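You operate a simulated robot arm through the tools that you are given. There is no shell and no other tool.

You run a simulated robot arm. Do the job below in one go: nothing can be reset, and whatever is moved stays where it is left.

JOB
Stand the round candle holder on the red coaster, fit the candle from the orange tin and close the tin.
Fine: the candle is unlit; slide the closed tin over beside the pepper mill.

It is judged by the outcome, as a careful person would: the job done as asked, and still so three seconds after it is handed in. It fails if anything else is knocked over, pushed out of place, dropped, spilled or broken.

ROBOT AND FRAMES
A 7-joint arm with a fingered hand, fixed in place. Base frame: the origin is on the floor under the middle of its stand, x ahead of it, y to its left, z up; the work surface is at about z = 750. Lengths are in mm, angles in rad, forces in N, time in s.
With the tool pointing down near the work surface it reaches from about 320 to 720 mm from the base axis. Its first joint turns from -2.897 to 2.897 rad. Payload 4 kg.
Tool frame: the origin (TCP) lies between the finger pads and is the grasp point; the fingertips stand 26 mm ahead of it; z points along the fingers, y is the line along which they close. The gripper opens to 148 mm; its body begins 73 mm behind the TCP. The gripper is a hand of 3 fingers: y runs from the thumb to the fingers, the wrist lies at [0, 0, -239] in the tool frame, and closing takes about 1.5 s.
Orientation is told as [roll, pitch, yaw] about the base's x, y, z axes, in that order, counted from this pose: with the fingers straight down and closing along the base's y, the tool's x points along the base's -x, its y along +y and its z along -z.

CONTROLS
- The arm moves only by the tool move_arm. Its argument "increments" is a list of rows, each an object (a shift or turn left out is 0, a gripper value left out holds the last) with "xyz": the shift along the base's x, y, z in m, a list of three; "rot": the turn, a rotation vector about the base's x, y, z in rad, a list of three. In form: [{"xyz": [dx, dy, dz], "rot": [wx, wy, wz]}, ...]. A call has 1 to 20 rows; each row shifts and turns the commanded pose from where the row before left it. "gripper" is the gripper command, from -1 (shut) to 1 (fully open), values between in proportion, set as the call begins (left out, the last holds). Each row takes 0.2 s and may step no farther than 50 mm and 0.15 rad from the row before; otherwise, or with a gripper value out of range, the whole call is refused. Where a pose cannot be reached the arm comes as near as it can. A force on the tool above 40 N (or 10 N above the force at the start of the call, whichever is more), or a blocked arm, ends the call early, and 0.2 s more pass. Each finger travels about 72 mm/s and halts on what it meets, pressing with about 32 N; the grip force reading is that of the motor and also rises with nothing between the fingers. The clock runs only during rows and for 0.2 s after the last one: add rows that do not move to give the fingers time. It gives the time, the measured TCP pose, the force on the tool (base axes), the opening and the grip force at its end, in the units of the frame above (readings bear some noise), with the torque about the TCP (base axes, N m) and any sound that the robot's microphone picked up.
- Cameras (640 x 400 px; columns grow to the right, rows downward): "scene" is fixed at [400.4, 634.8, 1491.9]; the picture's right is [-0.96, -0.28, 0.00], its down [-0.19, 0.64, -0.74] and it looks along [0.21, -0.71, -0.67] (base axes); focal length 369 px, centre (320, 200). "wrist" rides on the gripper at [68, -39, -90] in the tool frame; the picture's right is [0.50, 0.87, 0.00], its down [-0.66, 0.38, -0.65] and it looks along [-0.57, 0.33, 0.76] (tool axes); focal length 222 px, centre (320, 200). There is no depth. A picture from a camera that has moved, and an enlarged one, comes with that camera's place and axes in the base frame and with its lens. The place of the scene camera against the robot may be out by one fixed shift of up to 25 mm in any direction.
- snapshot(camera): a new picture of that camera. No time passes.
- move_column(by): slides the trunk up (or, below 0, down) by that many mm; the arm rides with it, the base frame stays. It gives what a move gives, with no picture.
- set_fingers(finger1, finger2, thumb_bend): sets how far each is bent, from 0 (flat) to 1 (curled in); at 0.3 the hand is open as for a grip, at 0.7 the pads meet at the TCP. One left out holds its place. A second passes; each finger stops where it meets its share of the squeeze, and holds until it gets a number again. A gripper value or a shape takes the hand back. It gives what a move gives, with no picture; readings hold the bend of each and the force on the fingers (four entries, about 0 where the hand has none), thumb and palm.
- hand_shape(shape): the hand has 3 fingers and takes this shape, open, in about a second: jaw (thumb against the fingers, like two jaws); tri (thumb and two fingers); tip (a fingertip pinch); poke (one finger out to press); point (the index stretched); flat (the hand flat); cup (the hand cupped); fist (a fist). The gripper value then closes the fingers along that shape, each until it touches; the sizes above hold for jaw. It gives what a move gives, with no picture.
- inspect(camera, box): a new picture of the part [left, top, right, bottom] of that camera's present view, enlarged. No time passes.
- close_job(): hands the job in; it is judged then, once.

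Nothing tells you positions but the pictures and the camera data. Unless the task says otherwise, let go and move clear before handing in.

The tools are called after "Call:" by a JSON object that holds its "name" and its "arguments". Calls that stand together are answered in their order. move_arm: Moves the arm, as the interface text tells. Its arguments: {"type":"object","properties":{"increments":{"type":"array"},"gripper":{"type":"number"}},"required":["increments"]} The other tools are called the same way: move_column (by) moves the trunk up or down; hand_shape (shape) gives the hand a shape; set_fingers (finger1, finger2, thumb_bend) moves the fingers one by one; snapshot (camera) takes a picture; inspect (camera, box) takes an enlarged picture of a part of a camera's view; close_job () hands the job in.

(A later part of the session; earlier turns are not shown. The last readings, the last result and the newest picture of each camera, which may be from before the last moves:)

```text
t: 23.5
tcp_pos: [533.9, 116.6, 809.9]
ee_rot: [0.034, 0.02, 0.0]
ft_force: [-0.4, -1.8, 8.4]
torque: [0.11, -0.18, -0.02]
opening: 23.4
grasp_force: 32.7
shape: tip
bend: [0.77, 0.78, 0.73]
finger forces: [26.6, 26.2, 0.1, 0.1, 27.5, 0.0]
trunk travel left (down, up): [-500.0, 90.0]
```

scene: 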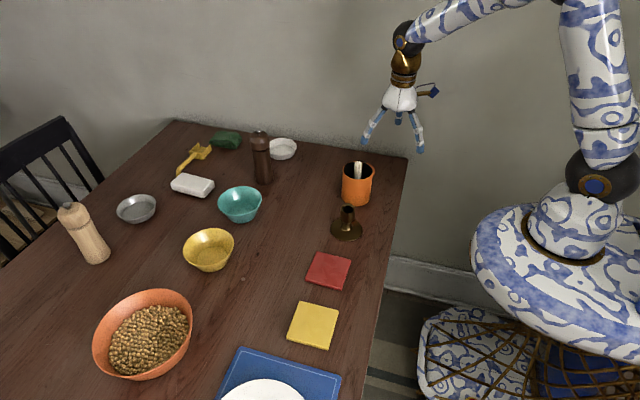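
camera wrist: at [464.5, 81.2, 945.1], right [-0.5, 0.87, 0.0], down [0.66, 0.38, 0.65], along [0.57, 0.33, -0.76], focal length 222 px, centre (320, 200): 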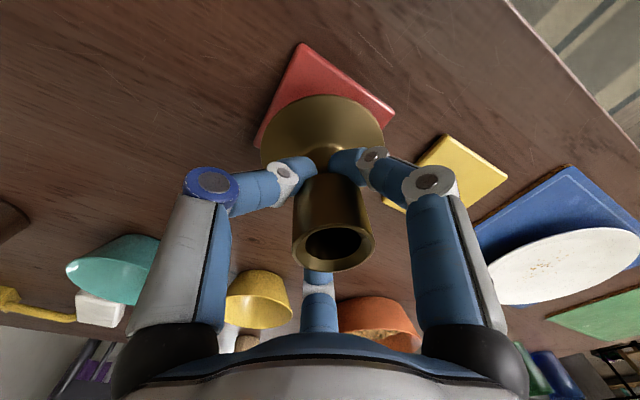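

The base is in contact with the coaster (force up to +8 N). I'll check, then release gently.

Call:
{"name": "inspect", "arguments": {"camera": "scene", "box": [290, 180, 380, 300]}}

Call:
{"name": "move_arm", "arguments": {"increments": [{"xyz": [0, 0, 0.001]}, {"xyz": [0, 0, 0]}, {"xyz": [0, 0, 0]}, {"xyz": [0, 0, 0]}, {"xyz": [0, 0, 0]}], "gripper": 0.3}}

Call:
{"name": "snapshot", "arguments": {"camera": "wrist"}}

Call:
{"name": "inspect", "arguments": {"camera": "scene", "box": [290, 180, 380, 300]}}

```text
3.33 times, centred on (335, 240) of scene
camera zoom: at [400.4, 634.8, 1491.9], right [-0.96, -0.28, 0.0], down [-0.19, 0.64, -0.74], along [0.21, -0.71, -0.67], focal length 1230 px, centre (270, 67)
```

zoom: 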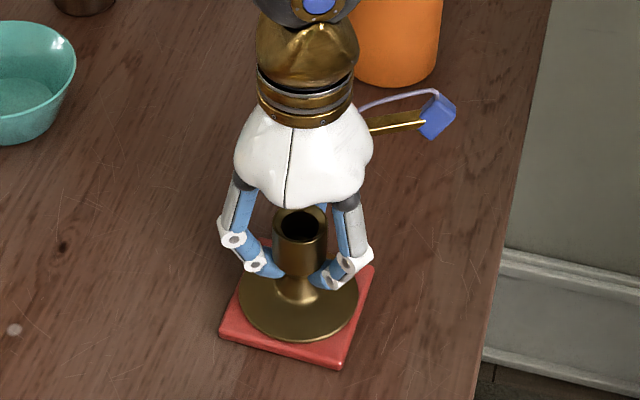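

```text
t: 24.7
tcp_pos: [534.9, 116.7, 809.9]
ee_rot: [0.034, 0.019, 0.0]
ft_force: [0.7, 0.2, -0.7]
torque: [0.01, -0.01, 0.04]
opening: 96.0
grasp_force: 0.1
shape: tip
bend: [0.3, 0.3, 0.7]
finger forces: [0.0, 0.0, 0.1, 0.0, 0.0, 0.1]
trunk travel left (down, up): [-500.0, 90.0]
```

```text
taken
camera wrist: at [467.3, 73.9, 900.9], right [-0.5, 0.87, 0.04], down [0.67, 0.36, 0.65], along [0.55, 0.35, -0.76], focal length 222 px, centre (320, 200)
```

wrist: 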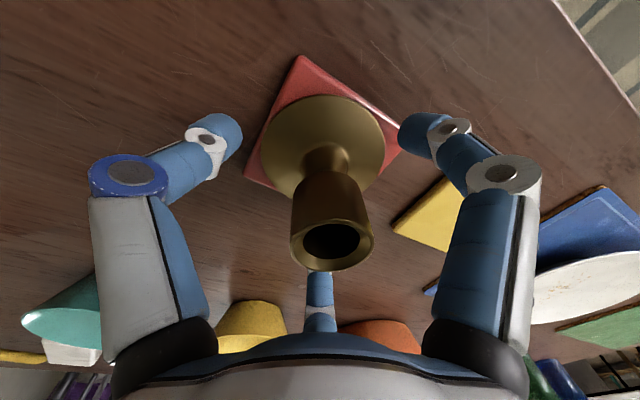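

```text
3.33 times, centred on (335, 240) of scene
camera zoom: at [400.4, 634.8, 1491.9], right [-0.96, -0.28, 0.0], down [-0.19, 0.64, -0.74], along [0.21, -0.71, -0.67], focal length 1230 px, centre (270, 67)
```

zoom: 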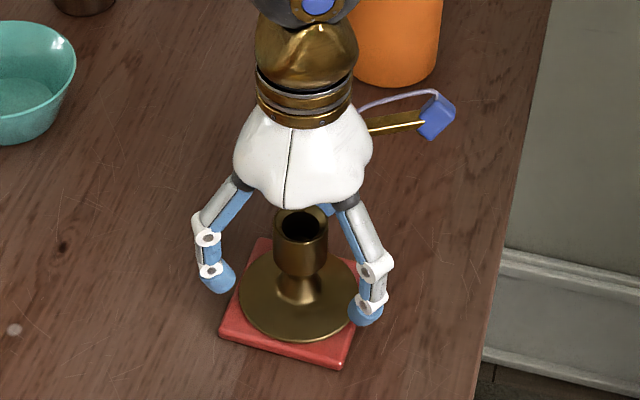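

The holder stands flat on the coaster. Before leaving, I'll record precise views of the socket from here and from higher up, to triangulate its axis.

Call:
{"name": "inspect", "arguments": {"camera": "wrist", "box": [220, 40, 420, 290]}}

Call:
{"name": "move_arm", "arguments": {"increments": [{"xyz": [0, 0, 0.02]}, {"xyz": [0, 0, 0.02]}, {"xyz": [0, 0, 0.02], "rot": [-0.0175, -0.01, 0]}, {"xyz": [0, 0, 0.02], "rot": [-0.0175, -0.01, 0]}, {"xyz": [0, 0, 0.03]}, {"xyz": [0, 0, 0]}, {"xyz": [0, 0, 0]}]}}

Call:
{"name": "inspect", "arguments": {"camera": "wrist", "box": [260, 60, 380, 180]}}

Call:
{"name": "snapshot", "arguments": {"camera": "wrist"}}

```text
1.60 times, centred on (320, 165) of wrist
camera zoom: at [467.3, 73.9, 900.9], right [-0.5, 0.87, 0.04], down [0.67, 0.36, 0.65], along [0.55, 0.35, -0.76], focal length 355 px, centre (320, 256)
```

zoom: 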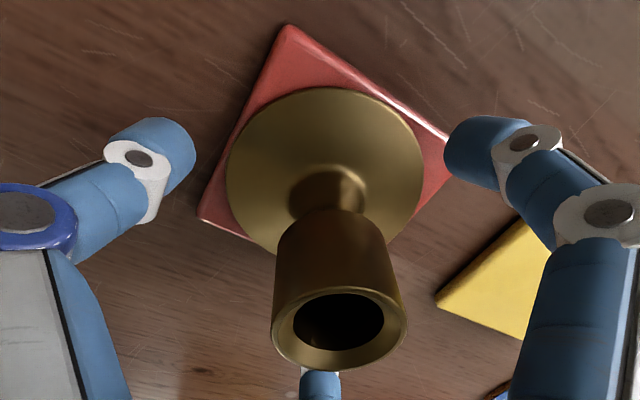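

```text
t: 26.3
tcp_pos: [537.3, 116.7, 920.8]
ee_rot: [-0.001, -0.001, 0.001]
ft_force: [-0.1, -0.8, -0.3]
torque: [-0.02, -0.03, 0.0]
opening: 96.0
grasp_force: 0.1
shape: tip
bend: [0.3, 0.3, 0.7]
finger forces: [0.0, 0.0, 0.1, 0.0, 0.1, 0.0]
trunk travel left (down, up): [-500.0, 90.0]
```

```text
3.33 times, centred on (320, 120) of wrist
camera zoom: at [467.4, 76.1, 1012.2], right [-0.5, 0.87, 0.0], down [0.66, 0.38, 0.65], along [0.57, 0.33, -0.76], focal length 740 px, centre (320, 467)
```

zoom: 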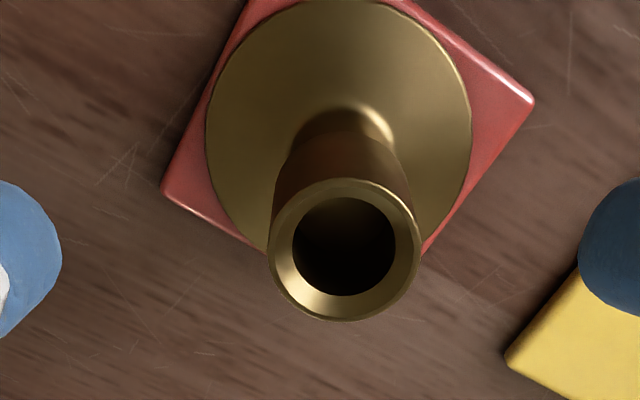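

```text
taken
camera wrist: at [467.4, 76.1, 1012.2], right [-0.5, 0.87, 0.0], down [0.66, 0.38, 0.65], along [0.57, 0.33, -0.76], focal length 222 px, centre (320, 200)
```

wrist: 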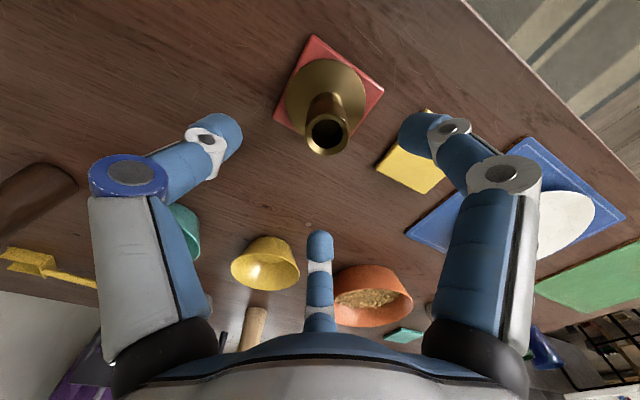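

The socket top triangulates to about [533, 120.4, 840.6] (holder upright, base inside the coaster). Now I'll go above the tin and measure the candle from directly over it.

Call:
{"name": "move_arm", "arguments": {"increments": [{"xyz": [0, -0.03, 0.02]}, {"xyz": [0, -0.04, 0.02]}, {"xyz": [0, -0.04, 0]}, {"xyz": [0, -0.04, 0]}, {"xyz": [0, -0.04, 0]}, {"xyz": [0, -0.04, 0]}, {"xyz": [0, -0.042, 0]}, {"xyz": [0, 0, 0]}, {"xyz": [0, 0, 0]}]}}

Call:
{"name": "snapshot", "arguments": {"camera": "wrist"}}

Call:
{"name": "inspect", "arguments": {"camera": "wrist", "box": [250, 60, 390, 200]}}

```text
t: 28.3
tcp_pos: [534.8, -154.1, 961.4]
ee_rot: [-0.001, 0.0, 0.0]
ft_force: [1.1, -0.3, -1.0]
torque: [0.02, -0.02, -0.01]
opening: 95.9
grasp_force: 0.0
shape: tip
bend: [0.3, 0.3, 0.7]
finger forces: [0.1, 0.1, 0.0, 0.0, 0.0, 0.0]
trunk travel left (down, up): [-500.0, 90.0]
```

```text
taken
camera wrist: at [466.4, -194.6, 1051.9], right [-0.5, 0.87, 0.0], down [0.66, 0.38, 0.65], along [0.57, 0.33, -0.76], focal length 222 px, centre (320, 200)
```

wrist: 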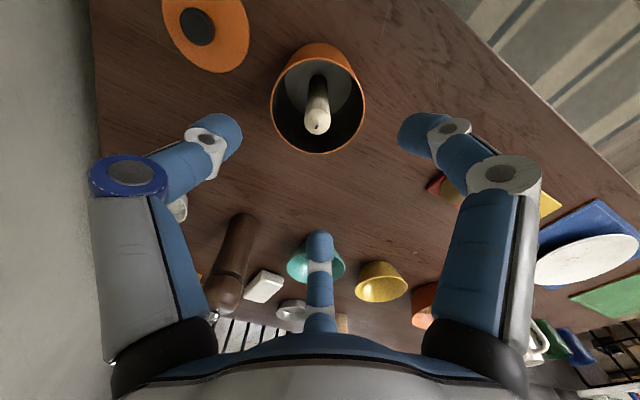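

```text
2.86 times, centred on (320, 130) of wrist
camera zoom: at [466.4, -194.6, 1051.9], right [-0.5, 0.87, 0.0], down [0.66, 0.38, 0.65], along [0.57, 0.33, -0.76], focal length 635 px, centre (320, 400)
```

zoom: 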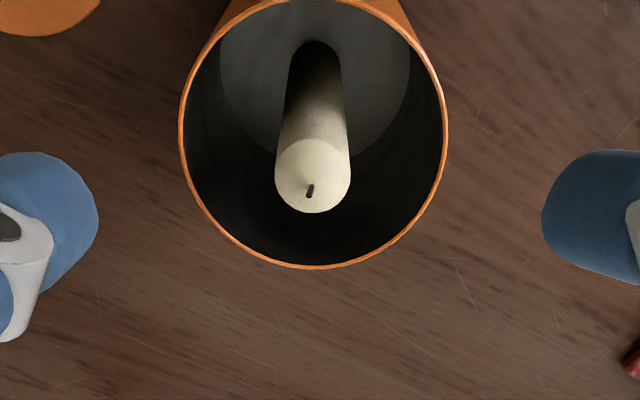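

The candle stands upright in the middle of the tin: top at about [530.2, -160.6, 871], diameter about 22 mm, protruding about 20 mm above the rim (z about 847). I'll pre-close to about 36 mm so the fingertips stay inside the rim, centre over it, and come partway down.

Call:
{"name": "move_arm", "arguments": {"increments": [{"xyz": [-0.0026, -0.003, 0]}, {"xyz": [-0.0026, -0.003, 0]}, {"xyz": [0, 0, -0.02]}, {"xyz": [0, 0, -0.02]}, {"xyz": [0, 0, -0.018]}, {"xyz": [0, 0, 0]}, {"xyz": [0, 0, 0]}], "gripper": -0.51}}

Call:
{"name": "snapshot", "arguments": {"camera": "wrist"}}

Call:
{"name": "inspect", "arguments": {"camera": "wrist", "box": [240, 100, 400, 260]}}

Call:
{"name": "inspect", "arguments": {"camera": "scene", "box": [310, 90, 410, 230]}}

```text
t: 29.9
tcp_pos: [528.1, -161.2, 902.8]
ee_rot: [0.001, 0.001, 0.0]
ft_force: [0.4, -0.2, -0.5]
torque: [-0.01, -0.01, -0.03]
opening: 36.9
grasp_force: 0.1
shape: tip
bend: [0.76, 0.76, 0.7]
finger forces: [0.0, 0.1, 0.1, 0.0, 0.0, 0.1]
trunk travel left (down, up): [-500.0, 90.0]
```

```text
taken
camera wrist: at [459.9, -201.5, 993.1], right [-0.5, 0.87, 0.0], down [0.66, 0.38, 0.65], along [0.57, 0.33, -0.76], focal length 222 px, centre (320, 200)
```

wrist: 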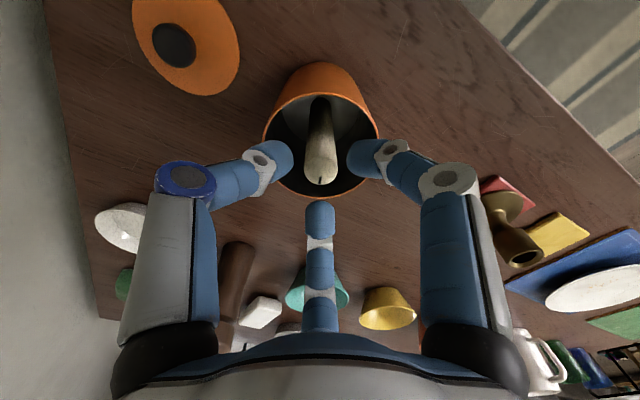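

```text
2.50 times, centred on (320, 180) of wrist
camera zoom: at [459.9, -201.5, 993.1], right [-0.5, 0.87, 0.0], down [0.66, 0.38, 0.65], along [0.57, 0.33, -0.76], focal length 555 px, centre (320, 250)
```

zoom: 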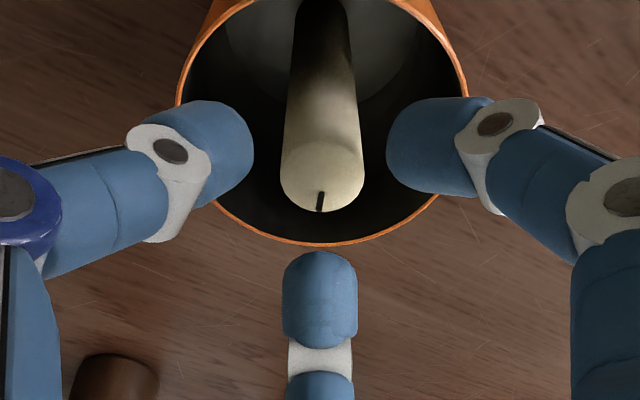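

```text
2.86 times, centred on (360, 160) of scene
camera zoom: at [400.4, 634.8, 1491.9], right [-0.96, -0.28, 0.0], down [-0.19, 0.64, -0.74], along [0.21, -0.71, -0.67], focal length 1054 px, centre (206, 314)
```

zoom: 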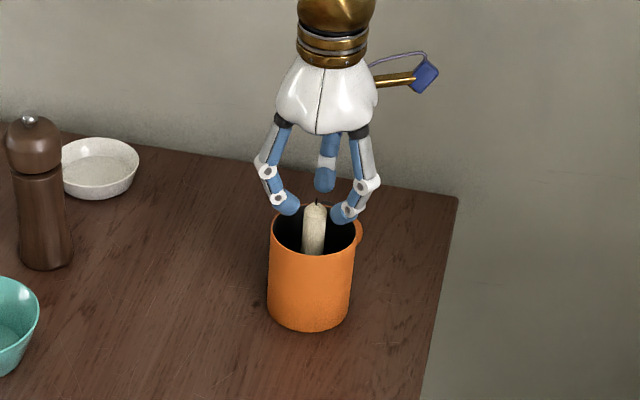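

The fingertips straddle the candle evenly; a 1 mm correction is enough. I'll descend so the pads meet the candle just above the rim, then check clearance before closing.

Call:
{"name": "move_arm", "arguments": {"increments": [{"xyz": [0.001, 0.0007, -0.01]}, {"xyz": [0, 0, -0.01]}, {"xyz": [0, 0, -0.008]}, {"xyz": [0, 0, -0.007]}, {"xyz": [0, 0, 0]}, {"xyz": [0, 0, 0]}]}}

Call:
{"name": "inspect", "arguments": {"camera": "wrist", "box": [240, 100, 400, 260]}}

Call:
{"name": "inspect", "arguments": {"camera": "scene", "box": [310, 110, 410, 210]}}

```text
t: 31.3
tcp_pos: [529.5, -160.8, 867.1]
ee_rot: [0.001, -0.001, 0.0]
ft_force: [-0.5, -1.0, 3.5]
torque: [0.03, 0.03, -0.02]
opening: 36.2
grasp_force: 0.0
shape: tip
bend: [0.76, 0.76, 0.7]
finger forces: [2.5, 1.4, 0.1, 0.0, 0.1, 0.0]
trunk travel left (down, up): [-500.0, 90.0]
```

```text
2.50 times, centred on (320, 180) of wrist
camera zoom: at [460.6, -201.0, 957.9], right [-0.5, 0.87, 0.0], down [0.66, 0.38, 0.65], along [0.57, 0.33, -0.76], focal length 555 px, centre (320, 250)
```

zoom: 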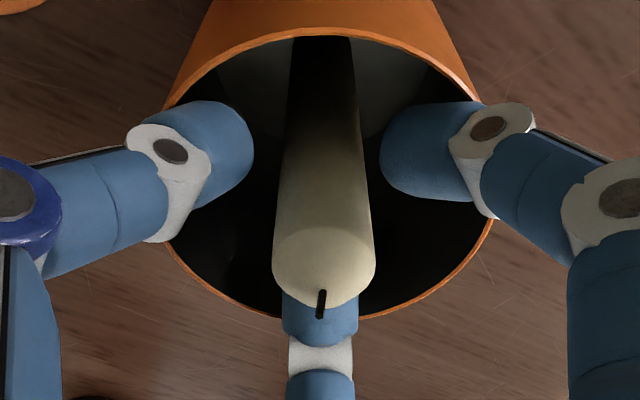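

```text
4.00 times, centred on (360, 160) of scene
camera zoom: at [400.4, 634.8, 1491.9], right [-0.96, -0.28, 0.0], down [-0.19, 0.64, -0.74], along [0.21, -0.71, -0.67], focal length 1476 px, centre (160, 360)
```

zoom: 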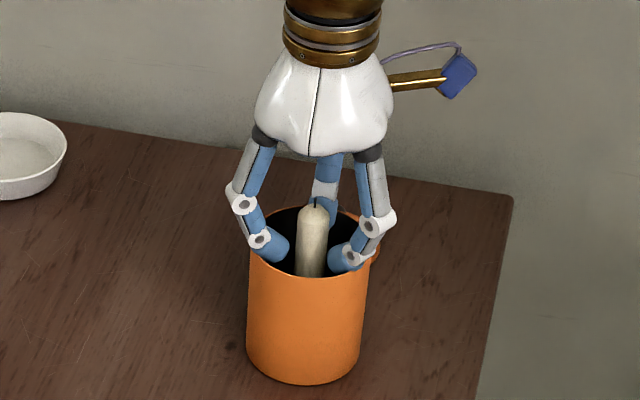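

The finger backs just brush the rim (about 3 N), so I'll rise 4 mm to clear it and then close on the candle.

Call:
{"name": "move_arm", "arguments": {"increments": [{"xyz": [0, 0, 0.004]}, {"xyz": [0, 0, 0]}]}}

Call:
{"name": "move_arm", "arguments": {"increments": [{"xyz": [0, 0, 0]}, {"xyz": [0, 0, 0]}, {"xyz": [0, 0, 0]}, {"xyz": [0, 0, 0]}, {"xyz": [0, 0, 0]}], "gripper": -1}}

Call:
{"name": "inspect", "arguments": {"camera": "wrist", "box": [240, 100, 400, 260]}}

Call:
{"name": "inspect", "arguments": {"camera": "scene", "box": [310, 110, 410, 210]}}

```text
t: 31.9
tcp_pos: [530.5, -161.0, 872.2]
ee_rot: [0.002, -0.001, 0.001]
ft_force: [-0.2, 0.1, 0.2]
torque: [-0.01, 0.0, 0.02]
opening: 36.4
grasp_force: 0.1
shape: tip
bend: [0.76, 0.76, 0.7]
finger forces: [0.1, 0.1, 0.0, 0.0, 0.0, 0.0]
trunk travel left (down, up): [-500.0, 90.0]
```

```text
t: 33.1
tcp_pos: [529.5, -160.6, 871.3]
ee_rot: [0.001, 0.0, 0.001]
ft_force: [-0.2, -0.2, -0.7]
torque: [0.01, 0.0, -0.01]
opening: 15.8
grasp_force: 32.0
shape: tip
bend: [0.74, 0.74, 0.7]
finger forces: [28.4, 28.3, 0.1, 0.0, 28.9, 0.1]
trunk travel left (down, up): [-500.0, 90.0]
```

```text
2.50 times, centred on (320, 180) of wrist
camera zoom: at [461.1, -200.8, 961.9], right [-0.5, 0.87, 0.0], down [0.66, 0.38, 0.65], along [0.57, 0.33, -0.76], focal length 555 px, centre (320, 250)
```

zoom: 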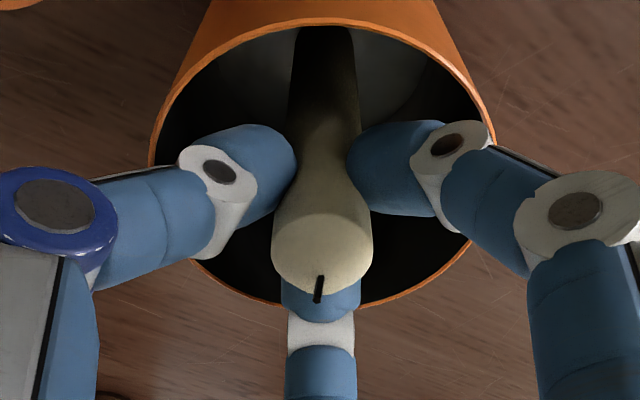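

```text
4.00 times, centred on (360, 160) of scene
camera zoom: at [400.4, 634.8, 1491.9], right [-0.96, -0.28, 0.0], down [-0.19, 0.64, -0.74], along [0.21, -0.71, -0.67], focal length 1476 px, centre (160, 360)
```

zoom: 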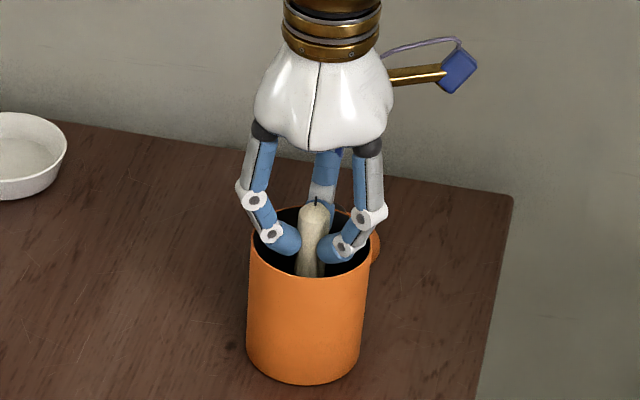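

All three fingers hold the candle at about 28 N, but its outline looks pinched, so I'll look closer to see whether it is soft before lifting.

Call:
{"name": "inspect", "arguments": {"camera": "wrist", "box": [280, 130, 370, 230]}}

Call:
{"name": "inspect", "arguments": {"camera": "scene", "box": [340, 140, 380, 190]}}

```text
4.00 times, centred on (325, 180) of wrist
camera zoom: at [461.1, -200.8, 961.9], right [-0.5, 0.87, 0.0], down [0.66, 0.38, 0.65], along [0.57, 0.33, -0.76], focal length 888 px, centre (300, 280)
```

zoom: 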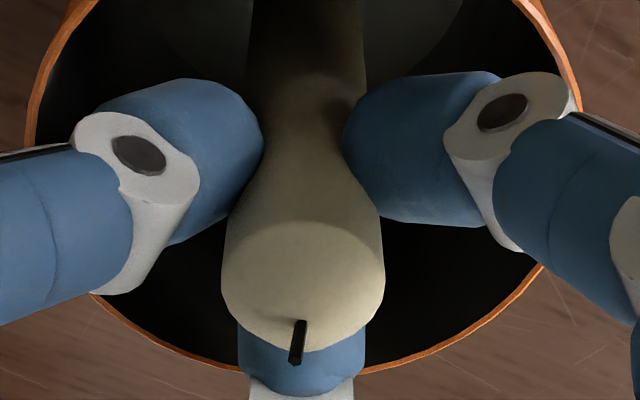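

```text
8.00 times, centred on (360, 165) of scene
camera zoom: at [400.4, 634.8, 1491.9], right [-0.96, -0.28, 0.0], down [-0.19, 0.64, -0.74], along [0.21, -0.71, -0.67], focal length 2952 px, centre (0, 480)
```

zoom: 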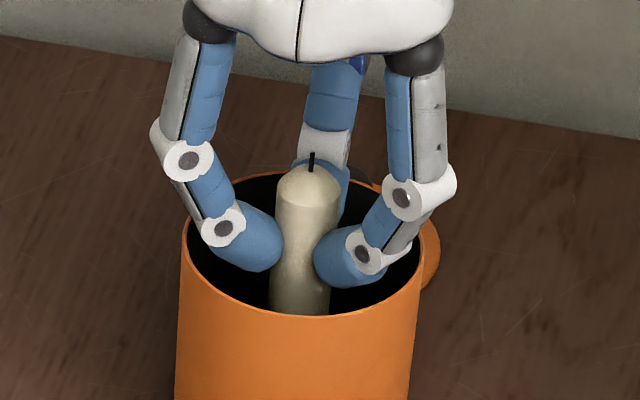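

The candle does look soft and dented under 28 N. I'll ease the grip to only as much as it needs (it weighs perhaps 0.4 N) and see whether it recovers.

Call:
{"name": "move_arm", "arguments": {"increments": [{"xyz": [0, 0, 0]}, {"xyz": [0, 0, 0]}], "gripper": -0.73}}

Call:
{"name": "inspect", "arguments": {"camera": "wrist", "box": [280, 130, 370, 230]}}

Call:
{"name": "inspect", "arguments": {"camera": "scene", "box": [340, 140, 380, 190]}}

```text
t: 33.7
tcp_pos: [531.0, -160.4, 870.7]
ee_rot: [0.001, 0.001, -0.002]
ft_force: [-1.5, 0.2, 0.2]
torque: [-0.03, 0.0, -0.02]
opening: 19.7
grasp_force: 0.0
shape: tip
bend: [0.74, 0.74, 0.7]
finger forces: [0.2, 0.2, 0.1, 0.0, 0.3, 0.0]
trunk travel left (down, up): [-500.0, 90.0]
```

```text
4.00 times, centred on (325, 180) of wrist
camera zoom: at [461.1, -200.8, 962.0], right [-0.5, 0.87, 0.0], down [0.66, 0.38, 0.65], along [0.57, 0.33, -0.76], focal length 888 px, centre (300, 280)
```

zoom: 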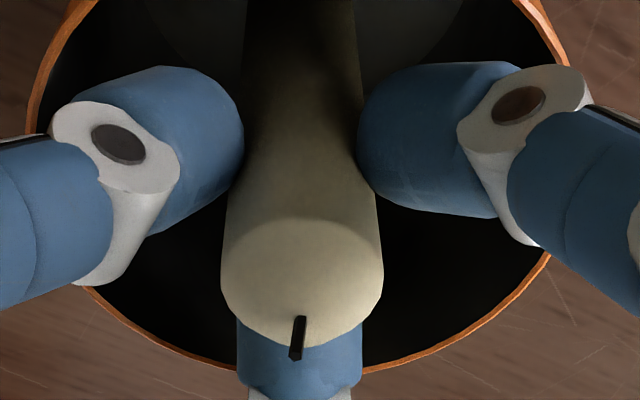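

```text
8.00 times, centred on (360, 165) of scene
camera zoom: at [400.4, 634.8, 1491.9], right [-0.96, -0.28, 0.0], down [-0.19, 0.64, -0.74], along [0.21, -0.71, -0.67], focal length 2952 px, centre (0, 480)
```

zoom: 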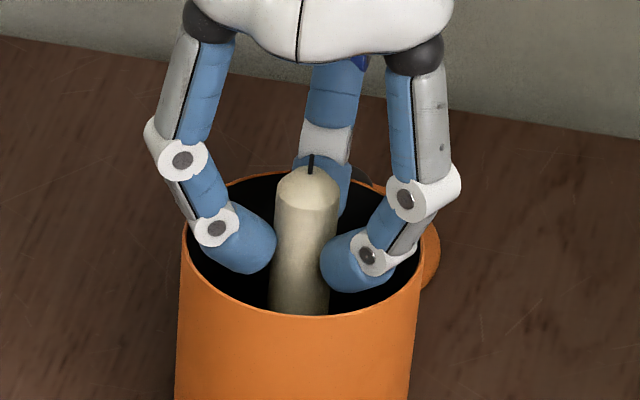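

It springs back, so it is elastic, and contact starts at about 20 mm opening. I'll close to about 18.5 mm for a gentle grip.

Call:
{"name": "move_arm", "arguments": {"increments": [{"xyz": [0, 0, 0]}, {"xyz": [0, 0, 0]}], "gripper": -0.75}}

Call:
{"name": "inspect", "arguments": {"camera": "wrist", "box": [280, 130, 370, 230]}}

```text
t: 34.3
tcp_pos: [529.7, -161.8, 870.6]
ee_rot: [-0.001, 0.0, -0.001]
ft_force: [-0.3, -0.3, 0.0]
torque: [-0.01, 0.01, -0.01]
opening: 19.3
grasp_force: 0.1
shape: tip
bend: [0.74, 0.74, 0.7]
finger forces: [0.3, 0.3, 0.1, 0.0, 0.6, 0.0]
trunk travel left (down, up): [-500.0, 90.0]
```

```text
4.00 times, centred on (325, 180) of wrist
camera zoom: at [461.0, -200.8, 962.0], right [-0.5, 0.87, 0.0], down [0.66, 0.38, 0.65], along [0.57, 0.33, -0.76], focal length 888 px, centre (300, 280)
```

zoom: 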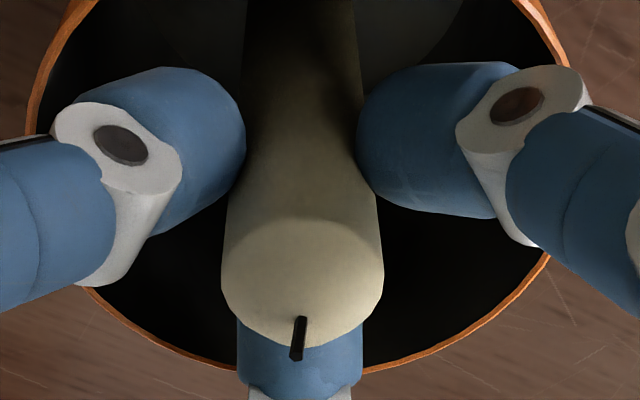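

Only about 0.4 N so far, so I'll tighten a little more.

Call:
{"name": "move_arm", "arguments": {"increments": [{"xyz": [0, 0, 0]}, {"xyz": [0, 0, 0]}], "gripper": -0.79}}

Call:
{"name": "inspect", "arguments": {"camera": "wrist", "box": [280, 130, 370, 230]}}

```text
t: 34.9
tcp_pos: [530.8, -161.3, 871.5]
ee_rot: [-0.001, 0.0, -0.001]
ft_force: [-0.4, 0.7, -1.2]
torque: [0.04, -0.01, -0.02]
opening: 16.0
grasp_force: 31.8
shape: tip
bend: [0.74, 0.74, 0.7]
finger forces: [28.8, 28.1, 0.0, 0.1, 28.4, 0.0]
trunk travel left (down, up): [-500.0, 90.0]
```

```text
4.00 times, centred on (325, 180) of wrist
camera zoom: at [461.1, -200.8, 961.9], right [-0.5, 0.87, 0.0], down [0.66, 0.38, 0.65], along [0.57, 0.33, -0.76], focal length 888 px, centre (300, 280)
```

zoom: 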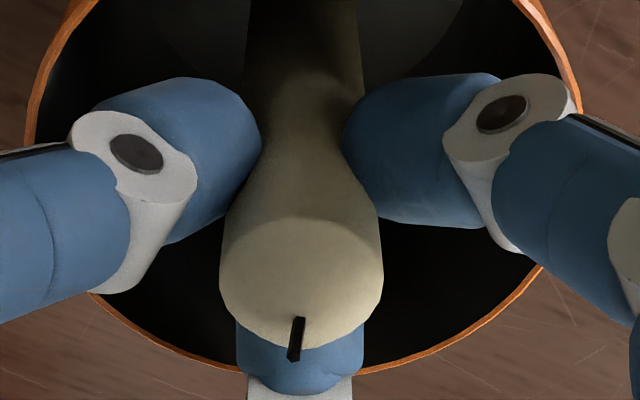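

That jumps to full force; the right value lies between. I'll try the midpoint.

Call:
{"name": "move_arm", "arguments": {"increments": [{"xyz": [0, 0, 0]}, {"xyz": [0, 0, 0]}], "gripper": -0.765}}

Call:
{"name": "inspect", "arguments": {"camera": "wrist", "box": [280, 130, 370, 230]}}

```text
t: 35.5
tcp_pos: [530.0, -160.3, 872.2]
ee_rot: [-0.001, 0.001, -0.001]
ft_force: [0.0, 0.5, -0.1]
torque: [0.0, -0.03, 0.01]
opening: 17.7
grasp_force: 0.0
shape: tip
bend: [0.73, 0.73, 0.7]
finger forces: [1.1, 0.8, 0.0, 0.1, 1.1, 0.0]
trunk travel left (down, up): [-500.0, 90.0]
```

```text
4.00 times, centred on (325, 180) of wrist
camera zoom: at [461.1, -200.8, 962.0], right [-0.5, 0.87, 0.0], down [0.66, 0.38, 0.65], along [0.57, 0.33, -0.76], focal length 888 px, centre (300, 280)
```

zoom: 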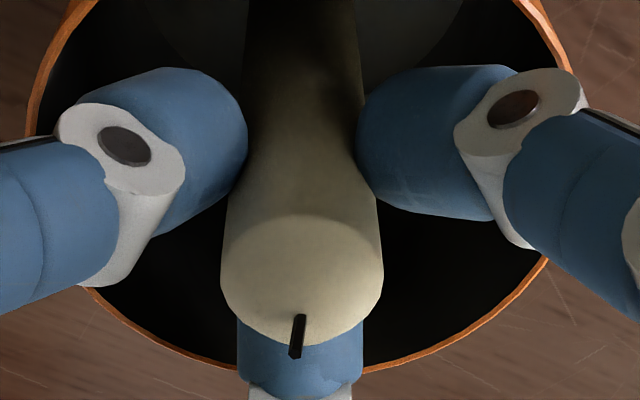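

Call:
{"name": "move_arm", "arguments": {"increments": [{"xyz": [0, 0, 0]}, {"xyz": [0, 0, 0]}], "gripper": -0.776}}

Call:
{"name": "inspect", "arguments": {"camera": "wrist", "box": [280, 130, 370, 230]}}

```text
t: 36.1
tcp_pos: [529.8, -160.8, 871.2]
ee_rot: [0.001, -0.001, -0.001]
ft_force: [0.2, 0.3, 0.4]
torque: [-0.02, -0.04, 0.03]
opening: 17.4
grasp_force: 0.1
shape: tip
bend: [0.73, 0.73, 0.7]
finger forces: [0.9, 0.7, 0.1, 0.2, 1.1, 0.0]
trunk travel left (down, up): [-500.0, 90.0]
```

```text
4.00 times, centred on (325, 180) of wrist
camera zoom: at [461.0, -200.8, 962.0], right [-0.5, 0.87, 0.0], down [0.66, 0.38, 0.65], along [0.57, 0.33, -0.76], focal length 888 px, centre (300, 280)
```

zoom: 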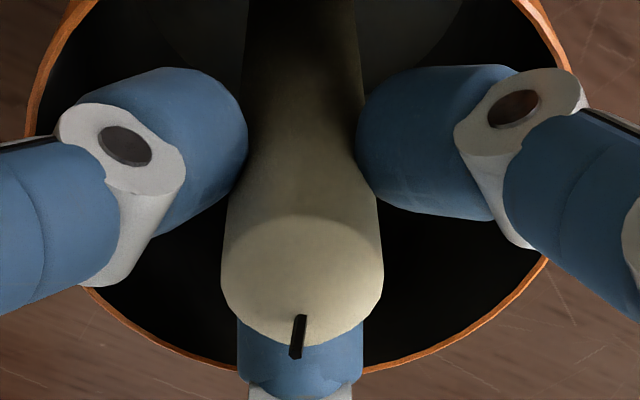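

Call:
{"name": "move_arm", "arguments": {"increments": [{"xyz": [0, 0, 0]}, {"xyz": [0, 0, 0]}], "gripper": -0.783}}

```text
t: 36.7
tcp_pos: [529.1, -160.6, 871.9]
ee_rot: [0.0, 0.0, -0.002]
ft_force: [-0.3, 0.8, 0.7]
torque: [0.01, 0.0, 0.0]
opening: 17.7
grasp_force: 0.1
shape: tip
bend: [0.73, 0.73, 0.7]
finger forces: [0.8, 0.7, 0.0, 0.0, 1.1, 0.1]
trunk travel left (down, up): [-500.0, 90.0]
```

The gripper holds about 1 N per finger in this range, which should still carry a roughly 40 g candle several times over. I'll test with a small lift inside the tin, where a slip would be harmless.

Call:
{"name": "move_arm", "arguments": {"increments": [{"xyz": [0, 0, 0.004]}, {"xyz": [0, 0, 0.006]}, {"xyz": [0, 0, 0.006]}, {"xyz": [0, 0, 0]}]}}

Call:
{"name": "snapshot", "arguments": {"camera": "wrist"}}

Call:
{"name": "inspect", "arguments": {"camera": "wrist", "box": [280, 130, 370, 230]}}

Call:
{"name": "inspect", "arguments": {"camera": "scene", "box": [340, 130, 380, 190]}}

```text
t: 37.7
tcp_pos: [531.2, -159.9, 886.6]
ee_rot: [0.001, 0.0, 0.001]
ft_force: [-0.2, -0.6, -0.3]
torque: [0.01, -0.01, 0.01]
opening: 17.3
grasp_force: 0.0
shape: tip
bend: [0.73, 0.73, 0.7]
finger forces: [0.8, 0.6, 0.0, 0.1, 1.0, 0.0]
trunk travel left (down, up): [-500.0, 90.0]
```

```text
taken
camera wrist: at [461.7, -200.9, 977.6], right [-0.5, 0.87, 0.0], down [0.66, 0.38, 0.65], along [0.57, 0.33, -0.76], focal length 222 px, centre (320, 200)
```

wrist: 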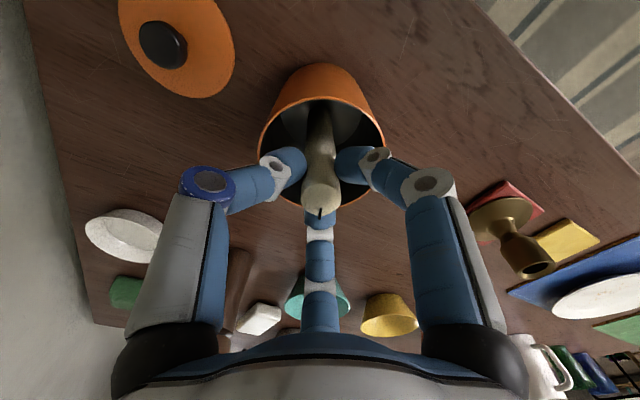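

```text
4.00 times, centred on (325, 180) of wrist
camera zoom: at [461.7, -200.9, 977.6], right [-0.5, 0.87, 0.0], down [0.66, 0.38, 0.65], along [0.57, 0.33, -0.76], focal length 888 px, centre (300, 280)
```

zoom: 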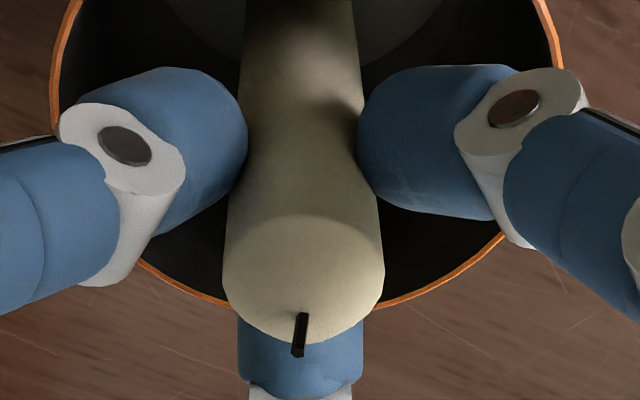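

```text
6.67 times, centred on (360, 160) of scene
camera zoom: at [400.4, 634.8, 1491.9], right [-0.96, -0.28, 0.0], down [-0.19, 0.64, -0.74], along [0.21, -0.71, -0.67], focal length 2460 px, centre (53, 467)
```

zoom: 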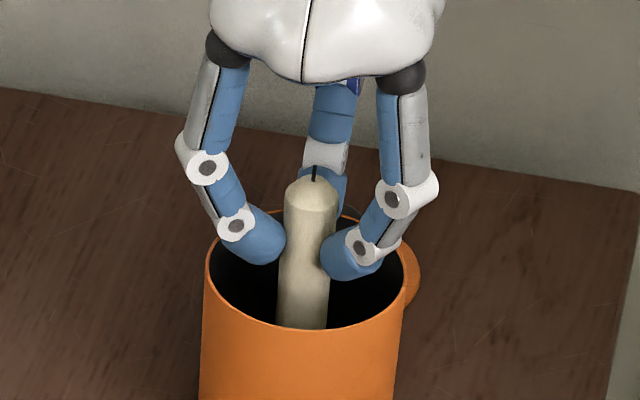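

The candle rises with the hand without slipping. I'll lift it smoothly clear of the tin.

Call:
{"name": "move_arm", "arguments": {"increments": [{"xyz": [0, 0, 0.006]}, {"xyz": [0, 0, 0.01]}, {"xyz": [0, 0, 0.012]}, {"xyz": [0, 0, 0.014]}, {"xyz": [0, 0, 0.014]}, {"xyz": [0, 0, 0.014]}, {"xyz": [0, 0, 0.014]}, {"xyz": [0, 0, 0.012]}, {"xyz": [0, 0, 0.008]}, {"xyz": [0, 0, 0.004]}, {"xyz": [0, 0, 0]}]}}

Call:
{"name": "snapshot", "arguments": {"camera": "wrist"}}

Call:
{"name": "inspect", "arguments": {"camera": "scene", "box": [320, 80, 400, 190]}}

```text
t: 40.1
tcp_pos: [530.4, -160.8, 995.5]
ee_rot: [-0.001, 0.0, 0.0]
ft_force: [-0.4, -0.5, -0.8]
torque: [-0.01, -0.02, 0.0]
opening: 17.4
grasp_force: 0.0
shape: tip
bend: [0.73, 0.73, 0.7]
finger forces: [0.8, 0.7, 0.0, 0.0, 1.0, 0.0]
trunk travel left (down, up): [-500.0, 90.0]
```

```text
taken
camera wrist: at [461.1, -200.4, 1086.3], right [-0.5, 0.87, 0.0], down [0.66, 0.38, 0.65], along [0.57, 0.33, -0.76], focal length 222 px, centre (320, 200)
```

wrist: 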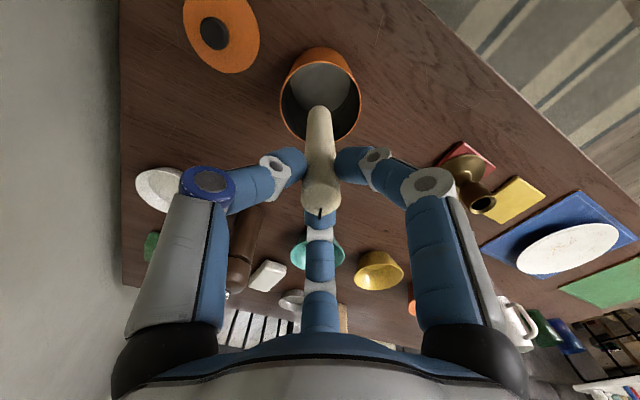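

```text
3.64 times, centred on (360, 135) of scene
camera zoom: at [400.4, 634.8, 1491.9], right [-0.96, -0.28, 0.0], down [-0.19, 0.64, -0.74], along [0.21, -0.71, -0.67], focal length 1342 px, centre (174, 436)
```

zoom: 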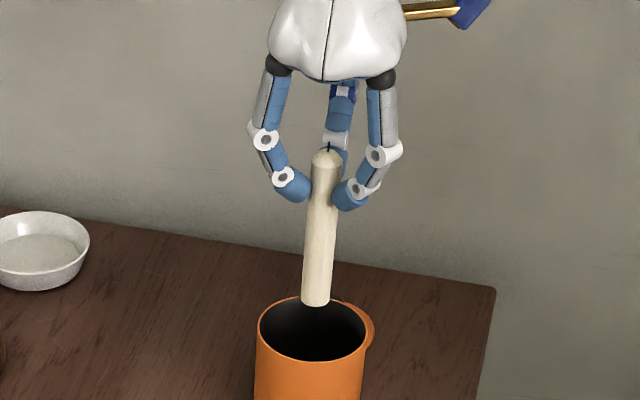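

The candle is out and hangs vertically. I'll carry it smoothly to above the socket at [533, 120.4].

Call:
{"name": "move_arm", "arguments": {"increments": [{"xyz": [0, 0.008, 0]}, {"xyz": [0, 0.015, 0]}, {"xyz": [0, 0.022, 0]}, {"xyz": [0.001, 0.026, 0]}, {"xyz": [0, 0.028, 0]}, {"xyz": [0.001, 0.028, 0]}, {"xyz": [0, 0.028, 0]}, {"xyz": [0.001, 0.028, 0]}, {"xyz": [0, 0.026, 0]}, {"xyz": [0, 0.022, 0]}, {"xyz": [0, 0.018, 0]}, {"xyz": [0, 0.014, 0]}, {"xyz": [0, 0.01, 0]}, {"xyz": [0, 0.008, 0]}, {"xyz": [0, 0, 0]}, {"xyz": [0, 0, 0]}]}}

Call:
{"name": "snapshot", "arguments": {"camera": "wrist"}}

Call:
{"name": "inspect", "arguments": {"camera": "wrist", "box": [260, 40, 380, 220]}}

Call:
{"name": "inspect", "arguments": {"camera": "scene", "box": [290, 90, 390, 290]}}

```text
t: 43.5
tcp_pos: [532.1, 121.3, 994.6]
ee_rot: [0.0, 0.001, 0.0]
ft_force: [-0.4, -0.5, 0.4]
torque: [0.0, -0.03, 0.0]
opening: 17.2
grasp_force: 0.0
shape: tip
bend: [0.73, 0.73, 0.7]
finger forces: [0.8, 0.6, 0.1, 0.0, 1.0, 0.0]
trunk travel left (down, up): [-500.0, 90.0]
```

```text
taken
camera wrist: at [463.8, 81.1, 1086.0], right [-0.5, 0.87, 0.0], down [0.66, 0.38, 0.65], along [0.57, 0.33, -0.76], focal length 222 px, centre (320, 200)
```

wrist: 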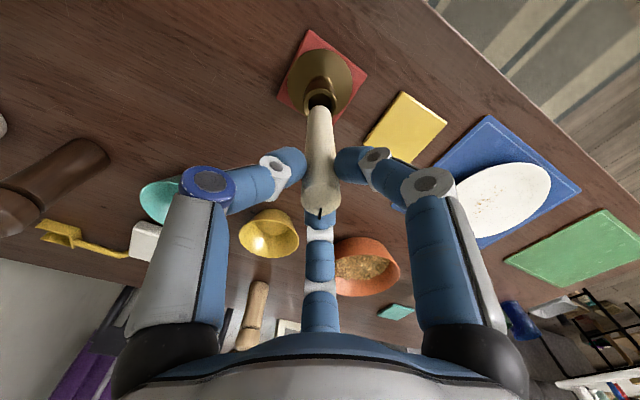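

```text
2.22 times, centred on (320, 130) of wrist
camera zoom: at [463.8, 81.1, 1086.0], right [-0.5, 0.87, 0.0], down [0.66, 0.38, 0.65], along [0.57, 0.33, -0.76], focal length 494 px, centre (320, 356)
```

zoom: 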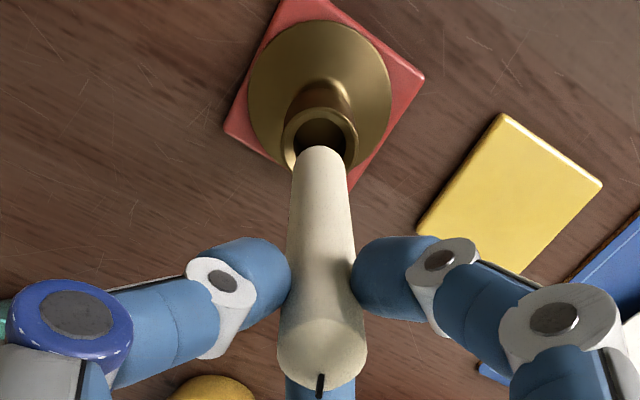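

```text
2.00 times, centred on (340, 190) of scene
camera zoom: at [400.4, 634.8, 1491.9], right [-0.96, -0.28, 0.0], down [-0.19, 0.64, -0.74], along [0.21, -0.71, -0.67], focal length 738 px, centre (280, 220)
```

zoom: 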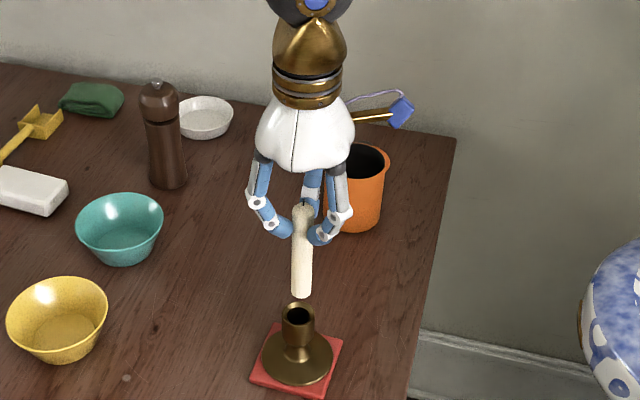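

The candle and socket line up well in this view. I'll lower it until the candle's end is just above the cup and re-check.

Call:
{"name": "move_arm", "arguments": {"increments": [{"xyz": [0.0005, 0, -0.006]}, {"xyz": [0, 0, -0.008]}, {"xyz": [0, 0, -0.008]}, {"xyz": [0, 0, -0.005]}, {"xyz": [0, 0, 0]}, {"xyz": [0, 0, 0]}]}}

Call:
{"name": "inspect", "arguments": {"camera": "wrist", "box": [270, 50, 370, 200]}}

Call:
{"name": "inspect", "arguments": {"camera": "scene", "box": [310, 190, 370, 290]}}

```text
t: 44.9
tcp_pos: [533.9, 120.7, 967.8]
ee_rot: [0.001, 0.0, -0.001]
ft_force: [-1.4, 0.0, 0.0]
torque: [0.02, 0.0, 0.01]
opening: 17.2
grasp_force: 0.0
shape: tip
bend: [0.73, 0.73, 0.7]
finger forces: [0.8, 0.6, 0.1, 0.1, 1.0, 0.1]
trunk travel left (down, up): [-500.0, 90.0]
```

```text
2.67 times, centred on (320, 125) of wrist
camera zoom: at [465.1, 80.3, 1058.7], right [-0.5, 0.87, 0.0], down [0.66, 0.38, 0.65], along [0.57, 0.33, -0.76], focal length 592 px, centre (320, 400)
```

zoom: 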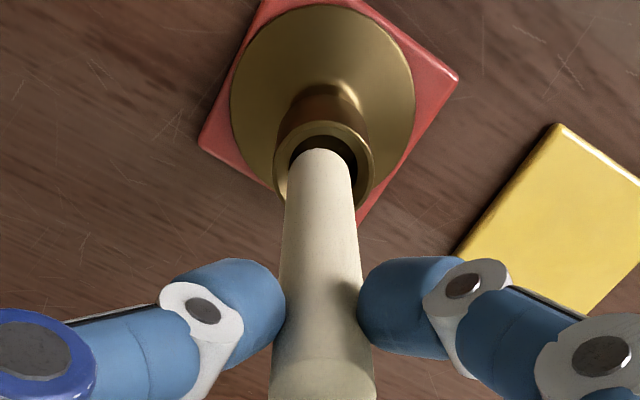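

```text
4.00 times, centred on (340, 240) of scene
camera zoom: at [400.4, 634.8, 1491.9], right [-0.96, -0.28, 0.0], down [-0.19, 0.64, -0.74], along [0.21, -0.71, -0.67], focal length 1476 px, centre (240, 40)
```

zoom: 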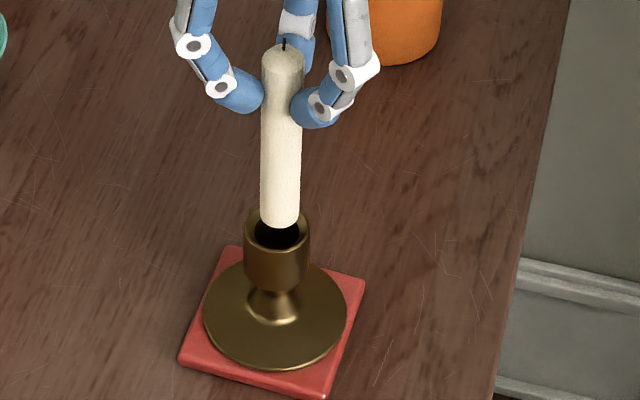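

The candle end is about 8 mm above the cup and needs roughly a +0.7 mm x, +2 mm y correction. I'll apply that and look again before inserting.

Call:
{"name": "move_arm", "arguments": {"increments": [{"xyz": [0.0007, 0.002, 0]}, {"xyz": [0, 0, -0.003]}, {"xyz": [0, 0, 0]}, {"xyz": [0, 0, 0]}]}}

Call:
{"name": "inspect", "arguments": {"camera": "wrist", "box": [290, 80, 350, 150]}}

Call:
{"name": "inspect", "arguments": {"camera": "scene", "box": [325, 220, 355, 270]}}

```text
t: 45.9
tcp_pos: [534.3, 122.6, 965.5]
ee_rot: [0.001, 0.001, -0.002]
ft_force: [0.2, -0.3, -0.7]
torque: [0.03, 0.02, -0.03]
opening: 17.4
grasp_force: 0.1
shape: tip
bend: [0.73, 0.73, 0.7]
finger forces: [0.7, 0.6, 0.1, 0.0, 1.0, 0.1]
trunk travel left (down, up): [-500.0, 90.0]
```

```text
5.71 times, centred on (320, 115) of wrist
camera zoom: at [465.5, 82.3, 1056.1], right [-0.5, 0.87, 0.0], down [0.66, 0.38, 0.65], along [0.57, 0.33, -0.76], focal length 1269 px, centre (320, 686)
```

zoom: 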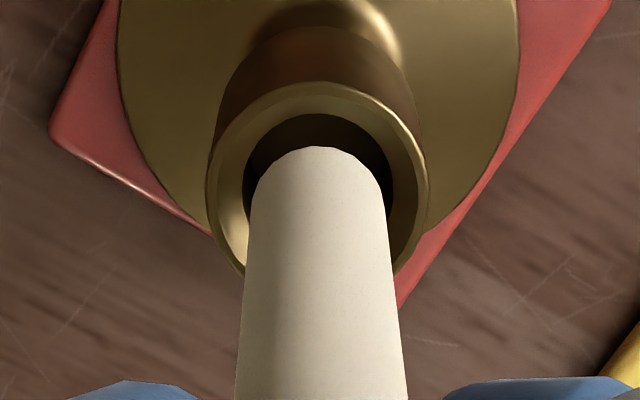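

```text
8.00 times, centred on (340, 245) of scene
camera zoom: at [400.4, 634.8, 1491.9], right [-0.96, -0.28, 0.0], down [-0.19, 0.64, -0.74], along [0.21, -0.71, -0.67], focal length 2952 px, centre (160, -160)
```

zoom: 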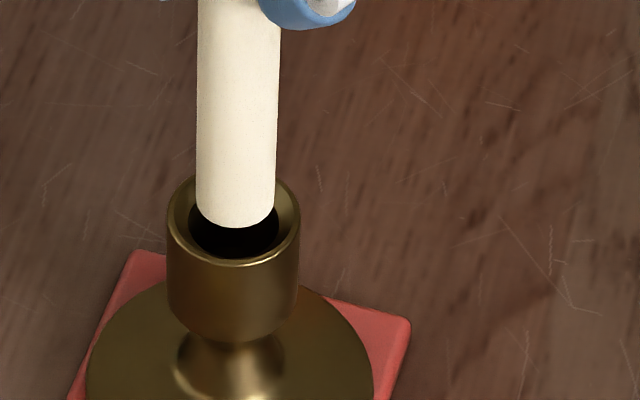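

They are aligned within about 1 mm in both views. I'll nudge by half a millimetre and start inserting in small steps, watching for resistance.

Call:
{"name": "move_arm", "arguments": {"increments": [{"xyz": [-0.0005, -0.0005, -0.002]}, {"xyz": [0, 0, -0.002]}, {"xyz": [0, 0, -0.002]}, {"xyz": [0, 0, -0.002]}, {"xyz": [0, 0, -0.002]}, {"xyz": [0, 0, 0]}]}}

Call:
{"name": "inspect", "arguments": {"camera": "wrist", "box": [270, 80, 370, 220]}}

Call:
{"name": "inspect", "arguments": {"camera": "scene", "box": [320, 190, 360, 270]}}

```text
t: 47.3
tcp_pos: [533.1, 121.7, 954.6]
ee_rot: [0.002, 0.0, 0.0]
ft_force: [-0.6, -0.5, -0.6]
torque: [0.01, 0.01, 0.01]
opening: 17.4
grasp_force: 0.0
shape: tip
bend: [0.73, 0.73, 0.7]
finger forces: [0.8, 0.5, 0.0, 0.1, 1.1, 0.0]
trunk travel left (down, up): [-500.0, 90.0]
```

```text
2.86 times, centred on (320, 150) of wrist
camera zoom: at [464.3, 81.9, 1045.6], right [-0.5, 0.87, 0.0], down [0.66, 0.38, 0.65], along [0.57, 0.33, -0.76], focal length 635 px, centre (320, 343)
```

zoom: 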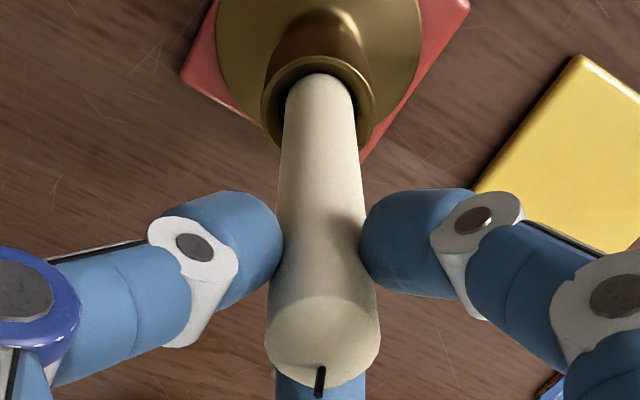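

```text
5.00 times, centred on (340, 230) of scene
camera zoom: at [400.4, 634.8, 1491.9], right [-0.96, -0.28, 0.0], down [-0.19, 0.64, -0.74], along [0.21, -0.71, -0.67], focal length 1845 px, centre (220, 50)
```

zoom: 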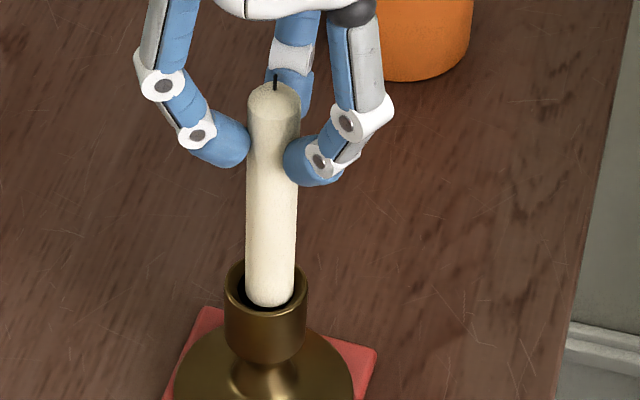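

No resistance yet; the candle's end is level with the cup mouth but about 1 mm toward -x. I'll correct that and keep lowering.

Call:
{"name": "move_arm", "arguments": {"increments": [{"xyz": [0.001, 0.0004, 0]}, {"xyz": [0, 0, -0.002]}, {"xyz": [0, 0, -0.002]}, {"xyz": [0, 0, 0]}, {"xyz": [0, 0, 0]}]}}

Call:
{"name": "inspect", "arguments": {"camera": "wrist", "box": [270, 70, 370, 220]}}

Call:
{"name": "inspect", "arguments": {"camera": "scene", "box": [325, 220, 355, 270]}}

```text
t: 48.5
tcp_pos: [535.0, 121.8, 952.3]
ee_rot: [0.0, 0.001, 0.0]
ft_force: [-0.2, 0.2, -0.4]
torque: [0.0, -0.02, -0.02]
opening: 17.1
grasp_force: 0.2
shape: tip
bend: [0.73, 0.73, 0.7]
finger forces: [0.8, 0.6, 0.1, 0.0, 1.0, 0.1]
trunk travel left (down, up): [-500.0, 90.0]
```

```text
2.67 times, centred on (320, 145) of wrist
camera zoom: at [465.9, 82.0, 1042.5], right [-0.5, 0.87, 0.0], down [0.66, 0.38, 0.65], along [0.57, 0.33, -0.76], focal length 592 px, centre (320, 347)
```

zoom: 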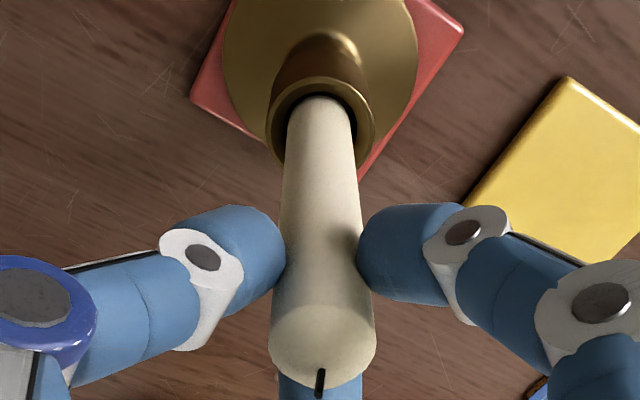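

```text
8.00 times, centred on (340, 245) of scene
camera zoom: at [400.4, 634.8, 1491.9], right [-0.96, -0.28, 0.0], down [-0.19, 0.64, -0.74], along [0.21, -0.71, -0.67], focal length 2952 px, centre (160, -160)
```

zoom: 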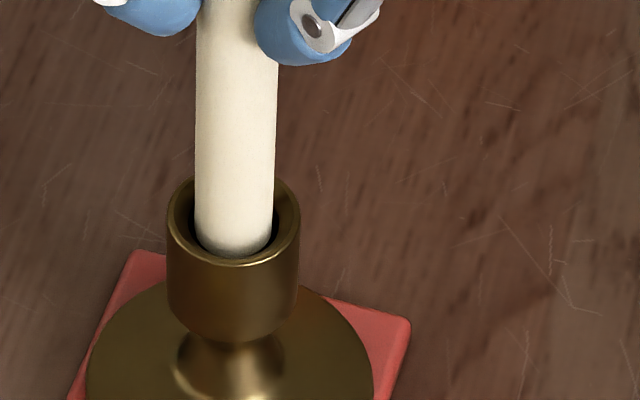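

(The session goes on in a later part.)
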